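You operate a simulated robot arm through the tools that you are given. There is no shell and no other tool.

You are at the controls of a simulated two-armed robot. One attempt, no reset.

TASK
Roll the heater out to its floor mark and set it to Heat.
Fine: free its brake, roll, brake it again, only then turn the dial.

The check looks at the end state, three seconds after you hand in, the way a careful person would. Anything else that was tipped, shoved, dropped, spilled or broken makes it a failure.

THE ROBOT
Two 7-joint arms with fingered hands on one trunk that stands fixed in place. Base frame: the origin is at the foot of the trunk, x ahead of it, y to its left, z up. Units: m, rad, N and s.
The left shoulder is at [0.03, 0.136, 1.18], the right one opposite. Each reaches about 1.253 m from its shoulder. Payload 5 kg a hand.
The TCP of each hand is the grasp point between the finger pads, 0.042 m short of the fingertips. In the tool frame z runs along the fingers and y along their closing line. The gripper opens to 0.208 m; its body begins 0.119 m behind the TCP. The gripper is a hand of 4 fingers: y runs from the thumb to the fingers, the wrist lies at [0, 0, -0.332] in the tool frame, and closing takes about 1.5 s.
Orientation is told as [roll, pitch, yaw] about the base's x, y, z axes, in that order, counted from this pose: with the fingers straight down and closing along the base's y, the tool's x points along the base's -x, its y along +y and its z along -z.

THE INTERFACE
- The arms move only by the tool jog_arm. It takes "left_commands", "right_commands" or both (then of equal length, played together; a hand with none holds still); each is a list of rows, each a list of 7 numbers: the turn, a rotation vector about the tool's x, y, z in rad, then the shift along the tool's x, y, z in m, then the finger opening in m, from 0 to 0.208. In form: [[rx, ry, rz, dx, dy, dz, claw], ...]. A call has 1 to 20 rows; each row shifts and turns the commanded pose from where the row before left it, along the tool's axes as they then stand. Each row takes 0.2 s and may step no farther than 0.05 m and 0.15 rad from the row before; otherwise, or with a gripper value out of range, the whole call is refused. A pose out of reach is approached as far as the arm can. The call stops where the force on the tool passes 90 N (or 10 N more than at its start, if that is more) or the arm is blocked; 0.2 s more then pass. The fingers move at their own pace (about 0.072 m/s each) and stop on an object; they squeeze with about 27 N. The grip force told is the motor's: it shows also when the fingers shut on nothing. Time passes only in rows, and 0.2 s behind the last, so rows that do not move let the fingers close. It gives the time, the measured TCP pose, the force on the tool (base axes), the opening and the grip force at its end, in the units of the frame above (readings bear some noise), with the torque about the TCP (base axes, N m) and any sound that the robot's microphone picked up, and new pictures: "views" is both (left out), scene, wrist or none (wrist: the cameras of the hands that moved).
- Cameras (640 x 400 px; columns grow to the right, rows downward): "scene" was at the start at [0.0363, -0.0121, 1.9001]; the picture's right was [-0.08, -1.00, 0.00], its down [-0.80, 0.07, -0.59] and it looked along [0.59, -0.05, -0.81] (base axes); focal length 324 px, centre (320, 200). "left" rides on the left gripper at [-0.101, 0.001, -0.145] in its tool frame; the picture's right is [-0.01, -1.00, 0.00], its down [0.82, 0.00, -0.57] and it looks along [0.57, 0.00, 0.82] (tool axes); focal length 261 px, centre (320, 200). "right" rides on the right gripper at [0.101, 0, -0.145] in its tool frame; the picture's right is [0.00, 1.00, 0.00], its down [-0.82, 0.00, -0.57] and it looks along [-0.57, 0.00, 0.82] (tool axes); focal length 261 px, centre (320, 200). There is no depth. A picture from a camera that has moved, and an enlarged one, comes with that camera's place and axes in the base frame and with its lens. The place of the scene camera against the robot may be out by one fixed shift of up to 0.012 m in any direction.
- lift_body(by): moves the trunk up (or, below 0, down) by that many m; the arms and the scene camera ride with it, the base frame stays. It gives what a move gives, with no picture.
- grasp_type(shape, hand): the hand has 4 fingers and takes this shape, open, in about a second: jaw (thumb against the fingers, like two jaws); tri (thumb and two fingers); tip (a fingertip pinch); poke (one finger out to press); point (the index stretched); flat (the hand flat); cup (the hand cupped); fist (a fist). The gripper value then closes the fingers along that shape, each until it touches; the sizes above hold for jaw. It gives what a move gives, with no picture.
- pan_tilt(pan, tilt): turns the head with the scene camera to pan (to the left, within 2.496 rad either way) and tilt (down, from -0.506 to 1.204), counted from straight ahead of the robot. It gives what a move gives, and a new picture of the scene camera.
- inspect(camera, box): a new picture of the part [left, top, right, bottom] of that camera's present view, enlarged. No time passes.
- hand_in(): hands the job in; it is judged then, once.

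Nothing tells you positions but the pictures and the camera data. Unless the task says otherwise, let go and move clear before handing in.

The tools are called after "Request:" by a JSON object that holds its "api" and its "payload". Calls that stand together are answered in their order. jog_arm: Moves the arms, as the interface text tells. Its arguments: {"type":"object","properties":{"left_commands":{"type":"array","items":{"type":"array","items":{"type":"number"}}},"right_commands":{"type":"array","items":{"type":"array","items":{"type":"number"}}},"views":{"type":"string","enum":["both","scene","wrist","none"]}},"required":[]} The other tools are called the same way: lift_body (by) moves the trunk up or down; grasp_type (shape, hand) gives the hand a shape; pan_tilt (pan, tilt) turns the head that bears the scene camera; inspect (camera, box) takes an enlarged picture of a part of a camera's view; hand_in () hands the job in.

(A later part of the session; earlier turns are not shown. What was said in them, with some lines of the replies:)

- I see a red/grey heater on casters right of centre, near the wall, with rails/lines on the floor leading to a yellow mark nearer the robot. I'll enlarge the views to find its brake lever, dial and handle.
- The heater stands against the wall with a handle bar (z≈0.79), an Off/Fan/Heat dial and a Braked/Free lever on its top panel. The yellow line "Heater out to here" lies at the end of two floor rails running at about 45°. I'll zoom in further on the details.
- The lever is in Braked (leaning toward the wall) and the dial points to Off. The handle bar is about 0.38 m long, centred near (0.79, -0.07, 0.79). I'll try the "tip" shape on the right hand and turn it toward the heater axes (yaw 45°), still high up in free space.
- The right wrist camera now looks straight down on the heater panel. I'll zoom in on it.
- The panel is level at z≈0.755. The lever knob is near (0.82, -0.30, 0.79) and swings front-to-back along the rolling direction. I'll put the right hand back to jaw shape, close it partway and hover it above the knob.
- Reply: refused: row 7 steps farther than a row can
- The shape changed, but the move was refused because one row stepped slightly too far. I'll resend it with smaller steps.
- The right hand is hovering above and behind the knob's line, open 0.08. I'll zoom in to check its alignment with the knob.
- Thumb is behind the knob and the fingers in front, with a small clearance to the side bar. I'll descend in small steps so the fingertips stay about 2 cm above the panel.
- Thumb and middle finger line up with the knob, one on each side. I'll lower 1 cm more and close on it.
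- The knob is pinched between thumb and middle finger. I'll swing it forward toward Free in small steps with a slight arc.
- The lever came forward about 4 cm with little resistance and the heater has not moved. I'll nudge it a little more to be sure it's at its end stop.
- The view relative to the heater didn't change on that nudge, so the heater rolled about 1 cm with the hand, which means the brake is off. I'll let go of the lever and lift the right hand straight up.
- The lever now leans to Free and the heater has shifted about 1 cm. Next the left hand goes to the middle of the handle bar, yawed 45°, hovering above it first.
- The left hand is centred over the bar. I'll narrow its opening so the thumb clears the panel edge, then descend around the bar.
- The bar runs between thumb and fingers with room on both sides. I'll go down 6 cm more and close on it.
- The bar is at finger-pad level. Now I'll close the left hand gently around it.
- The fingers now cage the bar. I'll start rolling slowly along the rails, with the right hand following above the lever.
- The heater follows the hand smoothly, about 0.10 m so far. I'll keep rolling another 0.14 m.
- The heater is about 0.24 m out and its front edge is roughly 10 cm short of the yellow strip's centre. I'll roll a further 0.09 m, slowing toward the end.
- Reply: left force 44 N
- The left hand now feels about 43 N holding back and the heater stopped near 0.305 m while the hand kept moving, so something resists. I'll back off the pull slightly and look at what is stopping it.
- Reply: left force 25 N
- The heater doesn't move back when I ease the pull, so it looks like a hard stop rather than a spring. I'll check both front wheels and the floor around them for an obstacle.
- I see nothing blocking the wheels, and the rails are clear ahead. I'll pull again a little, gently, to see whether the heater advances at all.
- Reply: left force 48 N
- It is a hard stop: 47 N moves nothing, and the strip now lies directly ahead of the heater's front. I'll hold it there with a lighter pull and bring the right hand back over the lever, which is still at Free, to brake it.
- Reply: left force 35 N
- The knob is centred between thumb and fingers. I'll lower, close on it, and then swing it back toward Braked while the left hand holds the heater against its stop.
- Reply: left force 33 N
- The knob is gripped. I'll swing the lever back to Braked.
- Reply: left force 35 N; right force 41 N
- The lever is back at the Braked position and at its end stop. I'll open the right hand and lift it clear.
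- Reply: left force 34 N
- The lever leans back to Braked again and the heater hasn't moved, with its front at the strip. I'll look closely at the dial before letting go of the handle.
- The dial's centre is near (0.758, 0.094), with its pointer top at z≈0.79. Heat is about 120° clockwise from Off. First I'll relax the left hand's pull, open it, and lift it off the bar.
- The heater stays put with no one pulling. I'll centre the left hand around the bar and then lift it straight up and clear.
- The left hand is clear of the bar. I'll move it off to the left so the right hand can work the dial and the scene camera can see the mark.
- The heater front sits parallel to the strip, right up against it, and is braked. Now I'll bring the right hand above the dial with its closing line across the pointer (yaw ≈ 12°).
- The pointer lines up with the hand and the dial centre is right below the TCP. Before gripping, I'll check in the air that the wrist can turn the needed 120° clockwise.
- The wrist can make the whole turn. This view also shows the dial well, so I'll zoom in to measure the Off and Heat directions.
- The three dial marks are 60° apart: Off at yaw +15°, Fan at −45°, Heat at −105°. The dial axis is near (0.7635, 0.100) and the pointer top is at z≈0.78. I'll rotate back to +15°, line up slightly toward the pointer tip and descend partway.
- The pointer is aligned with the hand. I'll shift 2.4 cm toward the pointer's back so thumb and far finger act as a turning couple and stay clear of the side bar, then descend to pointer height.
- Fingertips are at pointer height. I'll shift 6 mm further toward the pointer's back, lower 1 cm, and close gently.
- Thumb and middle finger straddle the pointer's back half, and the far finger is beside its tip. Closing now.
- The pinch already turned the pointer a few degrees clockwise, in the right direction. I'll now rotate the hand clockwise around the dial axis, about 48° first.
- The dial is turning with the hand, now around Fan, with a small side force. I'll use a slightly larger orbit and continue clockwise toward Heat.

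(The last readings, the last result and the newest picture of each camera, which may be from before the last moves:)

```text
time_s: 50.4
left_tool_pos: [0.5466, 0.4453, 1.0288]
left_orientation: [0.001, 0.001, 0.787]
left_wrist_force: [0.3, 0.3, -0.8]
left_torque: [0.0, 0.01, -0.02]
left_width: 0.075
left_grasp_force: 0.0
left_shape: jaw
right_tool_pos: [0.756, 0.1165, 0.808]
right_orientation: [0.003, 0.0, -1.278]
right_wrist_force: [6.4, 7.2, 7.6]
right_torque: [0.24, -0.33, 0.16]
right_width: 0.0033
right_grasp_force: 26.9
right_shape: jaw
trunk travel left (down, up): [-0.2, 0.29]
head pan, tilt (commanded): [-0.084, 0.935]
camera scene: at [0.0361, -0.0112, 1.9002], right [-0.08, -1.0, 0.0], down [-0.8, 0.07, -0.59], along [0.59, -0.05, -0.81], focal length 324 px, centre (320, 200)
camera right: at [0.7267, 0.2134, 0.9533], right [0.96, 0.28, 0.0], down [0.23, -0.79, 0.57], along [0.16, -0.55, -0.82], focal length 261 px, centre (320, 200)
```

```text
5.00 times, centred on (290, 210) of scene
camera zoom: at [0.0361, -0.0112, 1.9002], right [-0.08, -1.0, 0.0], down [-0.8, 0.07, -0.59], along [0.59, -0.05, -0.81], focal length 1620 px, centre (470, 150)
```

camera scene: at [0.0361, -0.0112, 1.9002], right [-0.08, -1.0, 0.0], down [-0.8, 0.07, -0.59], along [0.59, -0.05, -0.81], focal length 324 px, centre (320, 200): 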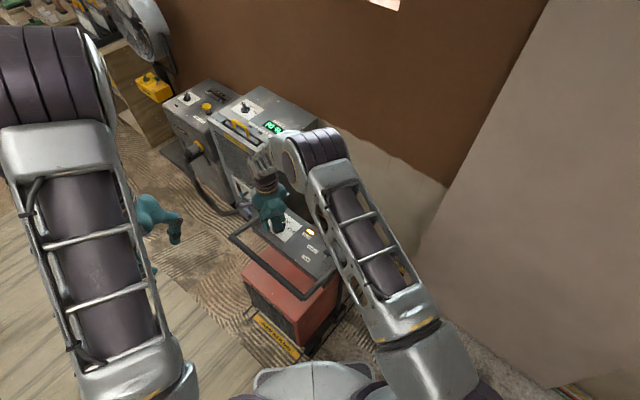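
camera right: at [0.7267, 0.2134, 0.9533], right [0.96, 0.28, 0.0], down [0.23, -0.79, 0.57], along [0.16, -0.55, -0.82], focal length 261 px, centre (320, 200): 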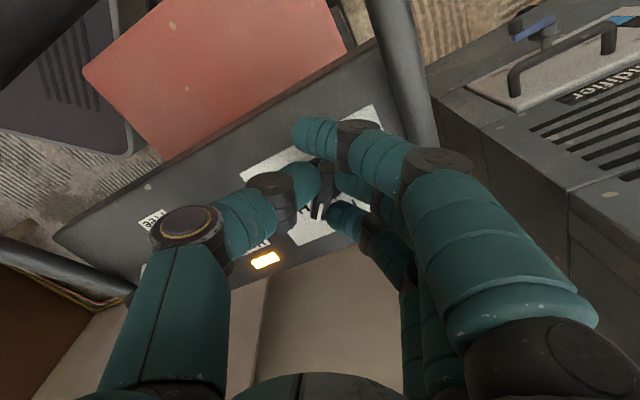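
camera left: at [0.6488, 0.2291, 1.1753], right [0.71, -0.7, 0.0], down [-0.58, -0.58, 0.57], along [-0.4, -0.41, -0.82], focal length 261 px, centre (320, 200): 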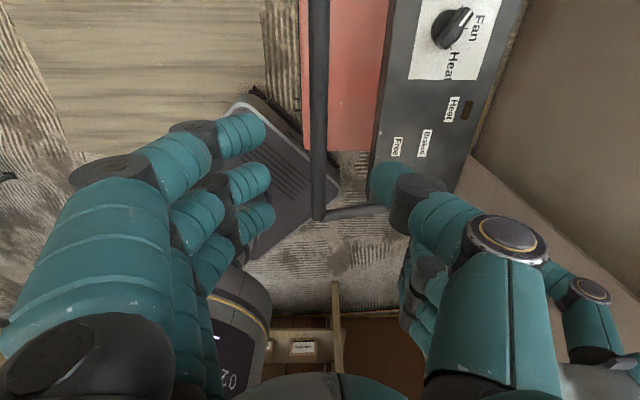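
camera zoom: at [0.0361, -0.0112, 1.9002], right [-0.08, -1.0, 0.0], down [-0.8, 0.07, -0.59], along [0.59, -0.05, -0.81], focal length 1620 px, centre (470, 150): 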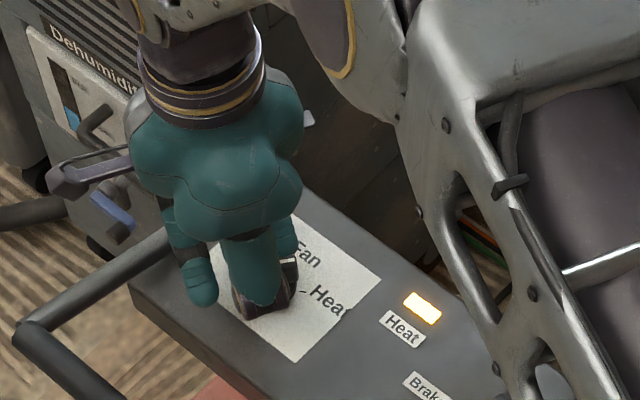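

The Heat lamp is lit and the pointer is about 24° short of the Heat mark. I'll finish the turn.

Request:
{"api": "jog_arm", "payload": {"right_commands": [[0, 0, 0.14, 0, 0.0026, 0, 0.01], [0, 0, 0.14, 0, 0.0026, 0, 0.01], [0, 0, 0.14, 0, 0.0026, 0, 0.01]], "views": "both"}}

Request:
{"api": "inspect", "payload": {"camera": "right", "box": [220, 60, 440, 260]}}

Request:
{"api": "inspect", "payload": {"camera": "scene", "box": [240, 170, 340, 250]}}

```text
time_s: 51.2
left_tool_pos: [0.547, 0.4458, 1.0266]
left_orientation: [0.001, -0.001, 0.785]
left_wrist_force: [-0.8, 0.4, 0.3]
left_torque: [0.0, -0.04, 0.02]
left_width: 0.0748
left_grasp_force: 0.1
left_shape: jaw
right_tool_pos: [0.764, 0.1183, 0.8085]
right_orientation: [0.0, 0.0, -1.697]
right_wrist_force: [6.4, 10.6, 6.8]
right_torque: [0.23, -0.34, 0.43]
right_width: 0.0032
right_grasp_force: 27.4
right_shape: jaw
trunk travel left (down, up): [-0.2, 0.29]
head pan, tilt (commanded): [-0.084, 0.935]
camera scene: at [0.036, -0.0109, 1.9001], right [-0.08, -1.0, 0.0], down [-0.8, 0.07, -0.59], along [0.59, -0.05, -0.81], focal length 324 px, centre (320, 200)
camera right: at [0.7761, 0.2182, 0.9534], right [0.99, -0.13, 0.0], down [-0.11, -0.81, 0.57], along [-0.08, -0.57, -0.82], focal length 261 px, centre (320, 200)
```

scene: 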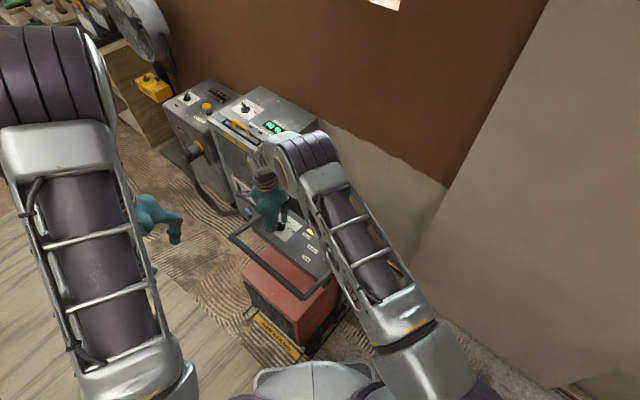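
right: 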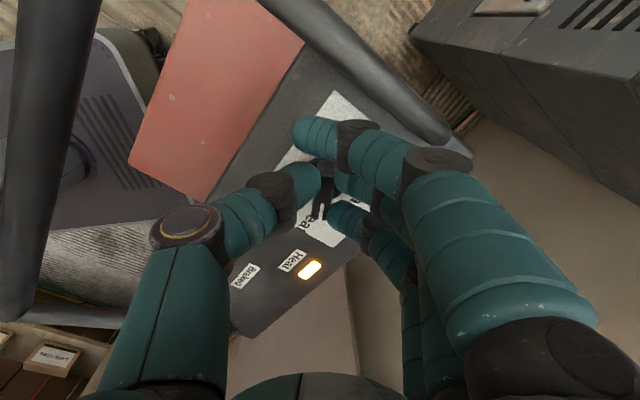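

```text
2.00 times, centred on (330, 160) of right
camera zoom: at [0.7761, 0.2182, 0.9534], right [0.99, -0.13, 0.0], down [-0.11, -0.81, 0.57], along [-0.08, -0.57, -0.82], focal length 521 px, centre (300, 280)
```

zoom: 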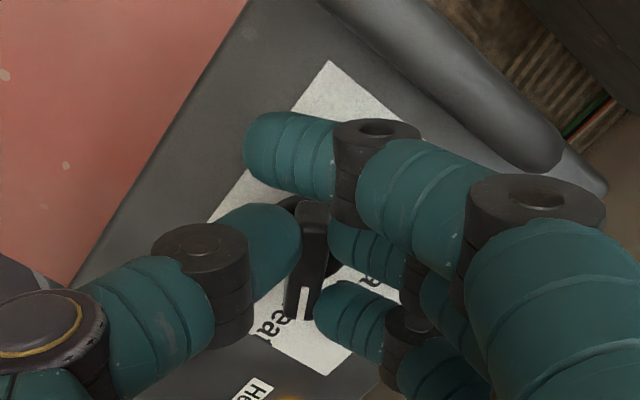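

```text
5.00 times, centred on (290, 210) of scene
camera zoom: at [0.036, -0.0109, 1.9001], right [-0.08, -1.0, 0.0], down [-0.8, 0.07, -0.59], along [0.59, -0.05, -0.81], focal length 1620 px, centre (470, 150)
```

zoom: 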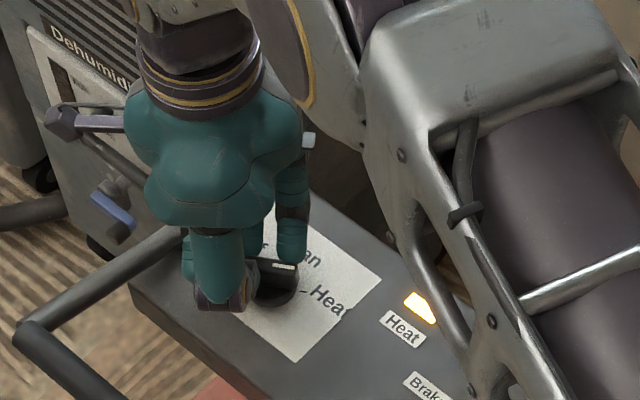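

Pointer is now near the Heat mark and the lamp is on. I'll open the hand, lift straight up, and check the dial.

Request:
{"api": "jog_arm", "payload": {"right_commands": [[0, 0, 0, 0, 0, 0, 0.02], [0, 0, 0, 0, 0, 0, 0.035], [0, 0, 0, 0, 0, 0, 0.05], [0, 0, 0, 0, 0, 0, 0.06], [0, 0, 0, 0, 0, -0.02, 0.06], [0, 0, 0, 0, 0, -0.04, 0.06], [0, 0, 0, 0, 0, -0.045, 0.06], [0, 0, 0, 0, 0, -0.045, 0.06]], "views": "both"}}

Request:
{"api": "inspect", "payload": {"camera": "right", "box": [250, 40, 390, 180]}}

Request:
{"api": "inspect", "payload": {"camera": "scene", "box": [250, 190, 350, 270]}}

```text
time_s: 53.0
left_tool_pos: [0.5451, 0.4451, 1.0292]
left_orientation: [0.001, 0.0, 0.788]
left_wrist_force: [-1.4, -1.1, 0.9]
left_torque: [0.04, -0.08, -0.01]
left_width: 0.0748
left_grasp_force: 0.1
left_shape: jaw
right_tool_pos: [0.7618, 0.116, 0.9584]
right_orientation: [-0.002, 0.001, -1.696]
right_wrist_force: [-1.9, -1.1, -1.9]
right_torque: [0.03, -0.25, -0.01]
right_width: 0.0597
right_grasp_force: 0.0
right_shape: jaw
trunk travel left (down, up): [-0.2, 0.29]
head pan, tilt (commanded): [-0.084, 0.935]
camera scene: at [0.0344, -0.0123, 1.9002], right [-0.08, -1.0, 0.0], down [-0.8, 0.07, -0.59], along [0.59, -0.05, -0.8], focal length 324 px, centre (320, 200)
camera right: at [0.7744, 0.2164, 1.1027], right [0.99, -0.13, 0.0], down [-0.11, -0.81, 0.57], along [-0.08, -0.57, -0.82], focal length 261 px, centre (320, 200)
```

scene: 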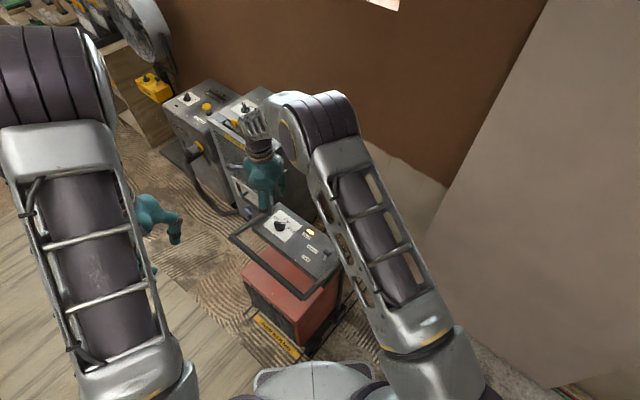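
right: 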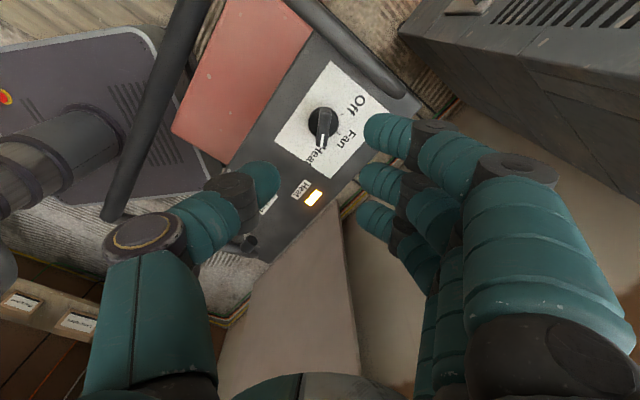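

```text
2.86 times, centred on (320, 110) of right
camera zoom: at [0.7744, 0.2164, 1.1027], right [0.99, -0.13, 0.0], down [-0.11, -0.81, 0.57], along [-0.08, -0.57, -0.82], focal length 745 px, centre (320, 457)
```

zoom: 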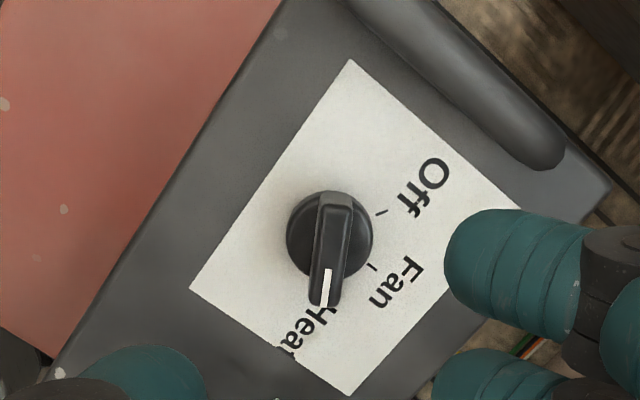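

```text
5.00 times, centred on (300, 230) of scene
camera zoom: at [0.0344, -0.0123, 1.9002], right [-0.08, -1.0, 0.0], down [-0.8, 0.07, -0.59], along [0.59, -0.05, -0.8], focal length 1620 px, centre (420, 50)
```

zoom: 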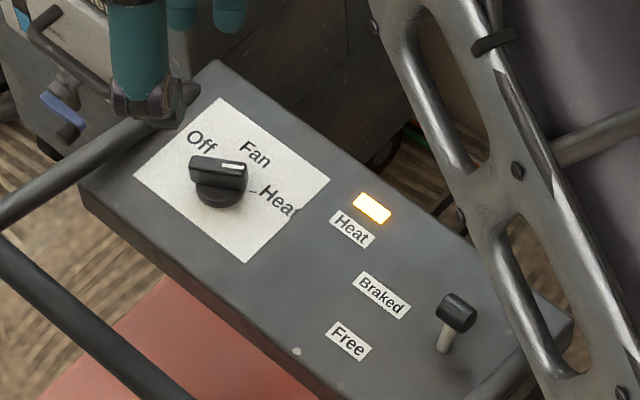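

The pointer is on Heat, the Heat lamp is on, and the lever is still at Braked. I'll withdraw the right arm up and away.

Request:
{"api": "jog_arm", "payload": {"right_commands": [[0, 0, 0, 0, 0, -0.045, 0.06], [0, 0, 0, 0, 0, -0.045, 0.06], [0, 0, -0.1413, 0, 0, 0, 0.06], [0, 0, -0.1413, 0, 0, 0, 0.06], [0, 0, -0.1413, 0, 0, 0, 0.06], [0, 0, -0.1413, 0, 0, 0, 0.06], [0, 0, -0.1413, 0, 0, 0, 0.06], [0, 0, -0.1413, 0, 0, 0, 0.06], [0, 0, -0.1413, 0, 0, 0, 0.06], [0, 0, -0.1413, 0, 0, 0, 0.06], [0, 0, -0.1413, 0, 0, 0, 0.06], [0, 0, -0.1413, 0, 0, 0, 0.06], [0, 0, -0.1413, 0, 0, 0, 0.06], [0, 0, -0.1413, 0, 0, 0, 0.06]], "views": "none"}}

Request:
{"api": "jog_arm", "payload": {"right_commands": [[0, 0, 0, 0.011, -0.042, 0, 0.08], [0, 0, 0, 0.011, -0.042, 0, 0.08], [0, 0, 0, 0.011, -0.042, 0, 0.08], [0, 0, 0, 0.011, -0.042, 0, 0.08], [0, 0, 0, 0.011, -0.042, 0, 0.08], [0, 0, 0, 0.011, -0.042, 0, 0.08], [0, 0, 0, 0.011, -0.042, 0, 0.08], [0, 0, 0, 0.011, -0.042, 0, 0.08], [0, 0, 0, 0.011, -0.042, 0, 0.08], [0, 0, 0, 0.011, -0.042, 0, 0.08], [0, 0, 0, 0.011, -0.042, 0, 0.08], [0, 0, 0, 0.011, -0.042, 0, 0.08]], "views": "both"}}

Request:
{"api": "inspect", "payload": {"camera": "scene", "box": [210, 190, 390, 380]}}

Request:
{"api": "inspect", "payload": {"camera": "scene", "box": [250, 195, 350, 275]}}

Request:
{"api": "inspect", "payload": {"camera": "scene", "box": [230, 285, 350, 370]}}

```text
time_s: 56.0
left_tool_pos: [0.5474, 0.4456, 1.0286]
left_orientation: [0.0, -0.001, 0.787]
left_wrist_force: [-0.2, 0.8, -0.1]
left_torque: [0.0, 0.02, 0.01]
left_width: 0.0747
left_grasp_force: 0.0
left_shape: jaw
right_tool_pos: [0.7638, 0.1177, 1.0479]
right_orientation: [0.002, 0.001, 0.002]
right_wrist_force: [0.3, 0.1, 0.2]
right_torque: [0.01, 0.03, 0.01]
right_width: 0.0595
right_grasp_force: 0.2
right_shape: jaw
trunk travel left (down, up): [-0.2, 0.29]
head pan, tilt (commanded): [-0.084, 0.935]
```

```text
time_s: 58.6
left_tool_pos: [0.545, 0.4438, 1.0299]
left_orientation: [0.001, 0.0, 0.787]
left_wrist_force: [-0.6, -1.1, 0.4]
left_torque: [0.09, -0.06, -0.02]
left_width: 0.0751
left_grasp_force: 0.0
left_shape: jaw
right_tool_pos: [0.6323, -0.3894, 1.0471]
right_orientation: [0.001, -0.001, 0.002]
right_wrist_force: [-0.5, 0.0, 0.5]
right_torque: [0.06, 0.0, 0.01]
right_width: 0.0796
right_grasp_force: 0.1
right_shape: jaw
trunk travel left (down, up): [-0.2, 0.29]
head pan, tilt (commanded): [-0.084, 0.935]
camera scene: at [0.0354, -0.014, 1.9001], right [-0.08, -1.0, 0.0], down [-0.8, 0.07, -0.59], along [0.59, -0.05, -0.8], focal length 324 px, centre (320, 200)
camera right: at [0.53, -0.3878, 1.1922], right [0.0, 1.0, 0.0], down [0.82, 0.0, 0.57], along [0.57, 0.0, -0.82], focal length 261 px, centre (320, 200)
```

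scene: 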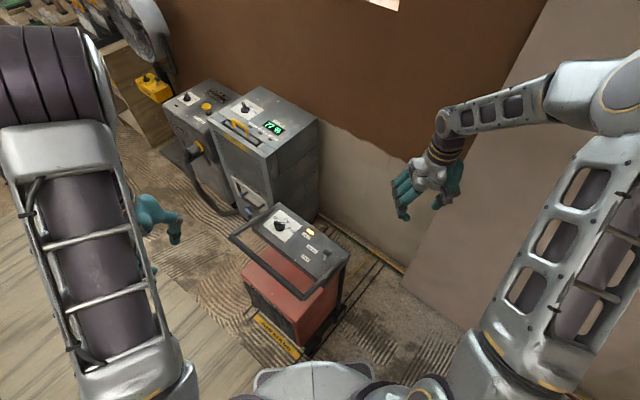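
right: 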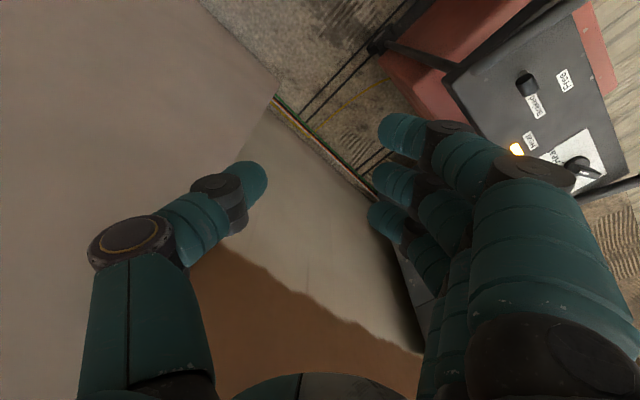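

```text
2.11 times, centred on (300, 285) of scene
camera zoom: at [0.0354, -0.014, 1.9001], right [-0.08, -1.0, 0.0], down [-0.8, 0.07, -0.59], along [0.59, -0.05, -0.8], focal length 682 px, centre (362, 21)
```

zoom: 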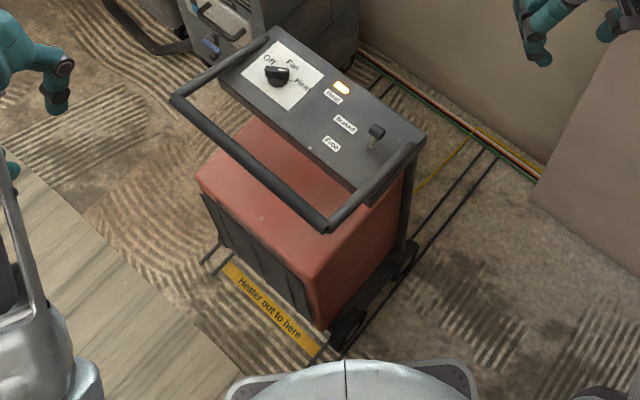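

```text
5.00 times, centred on (300, 235) of scene
camera zoom: at [0.0354, -0.014, 1.9001], right [-0.08, -1.0, 0.0], down [-0.8, 0.07, -0.59], along [0.59, -0.05, -0.8], focal length 1620 px, centre (420, 25)
```

zoom: 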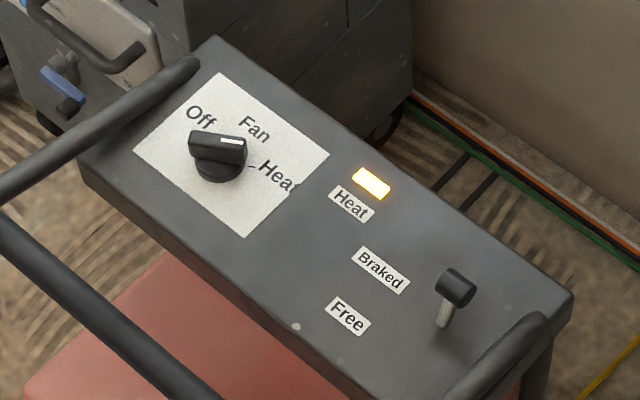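

```text
4.71 times, centred on (290, 328) of scene
camera zoom: at [0.0354, -0.014, 1.9001], right [-0.08, -1.0, 0.0], down [-0.8, 0.07, -0.59], along [0.59, -0.05, -0.8], focal length 1525 px, centre (461, -400)
```

zoom: 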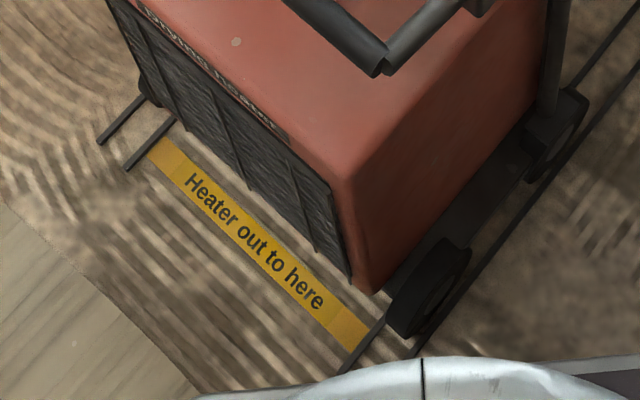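

Everything looks as it should. The heater's front is up against the yellow strip at the end of its travel, the lever is fully back at Braked, and the dial is on Heat with its lamp lit. Both hands are clear and nothing else was disturbed, so I'm handing in.

Request:
{"api": "hand_in", "payload": {}}

```text
The job is handed in.
```

The heater is rolled out to its floor mark, braked again, and set to Heat. I've handed the job in, but I haven't seen how it was judged.

- **Position:** the heater rolled about 0.30 m along its rails and then hit a hard stop. Pulling at about 47 N moved it no further, and I saw nothing in the way. Its front edge is parallel to the yellow strip, about 2 cm short of the strip's near edge by my estimate.
- **Brake:** the lever is back at Braked, in the same position as at the start. The heater didn't move while I turned the dial.
- **Dial:** I turned it only after braking. It points at the Heat mark and the Heat lamp is lit.

Both hands are empty and clear of the heater. I saw nothing else tipped or moved. The reading on the dehumidifier beside the heater changed during the job, but I didn't touch it.
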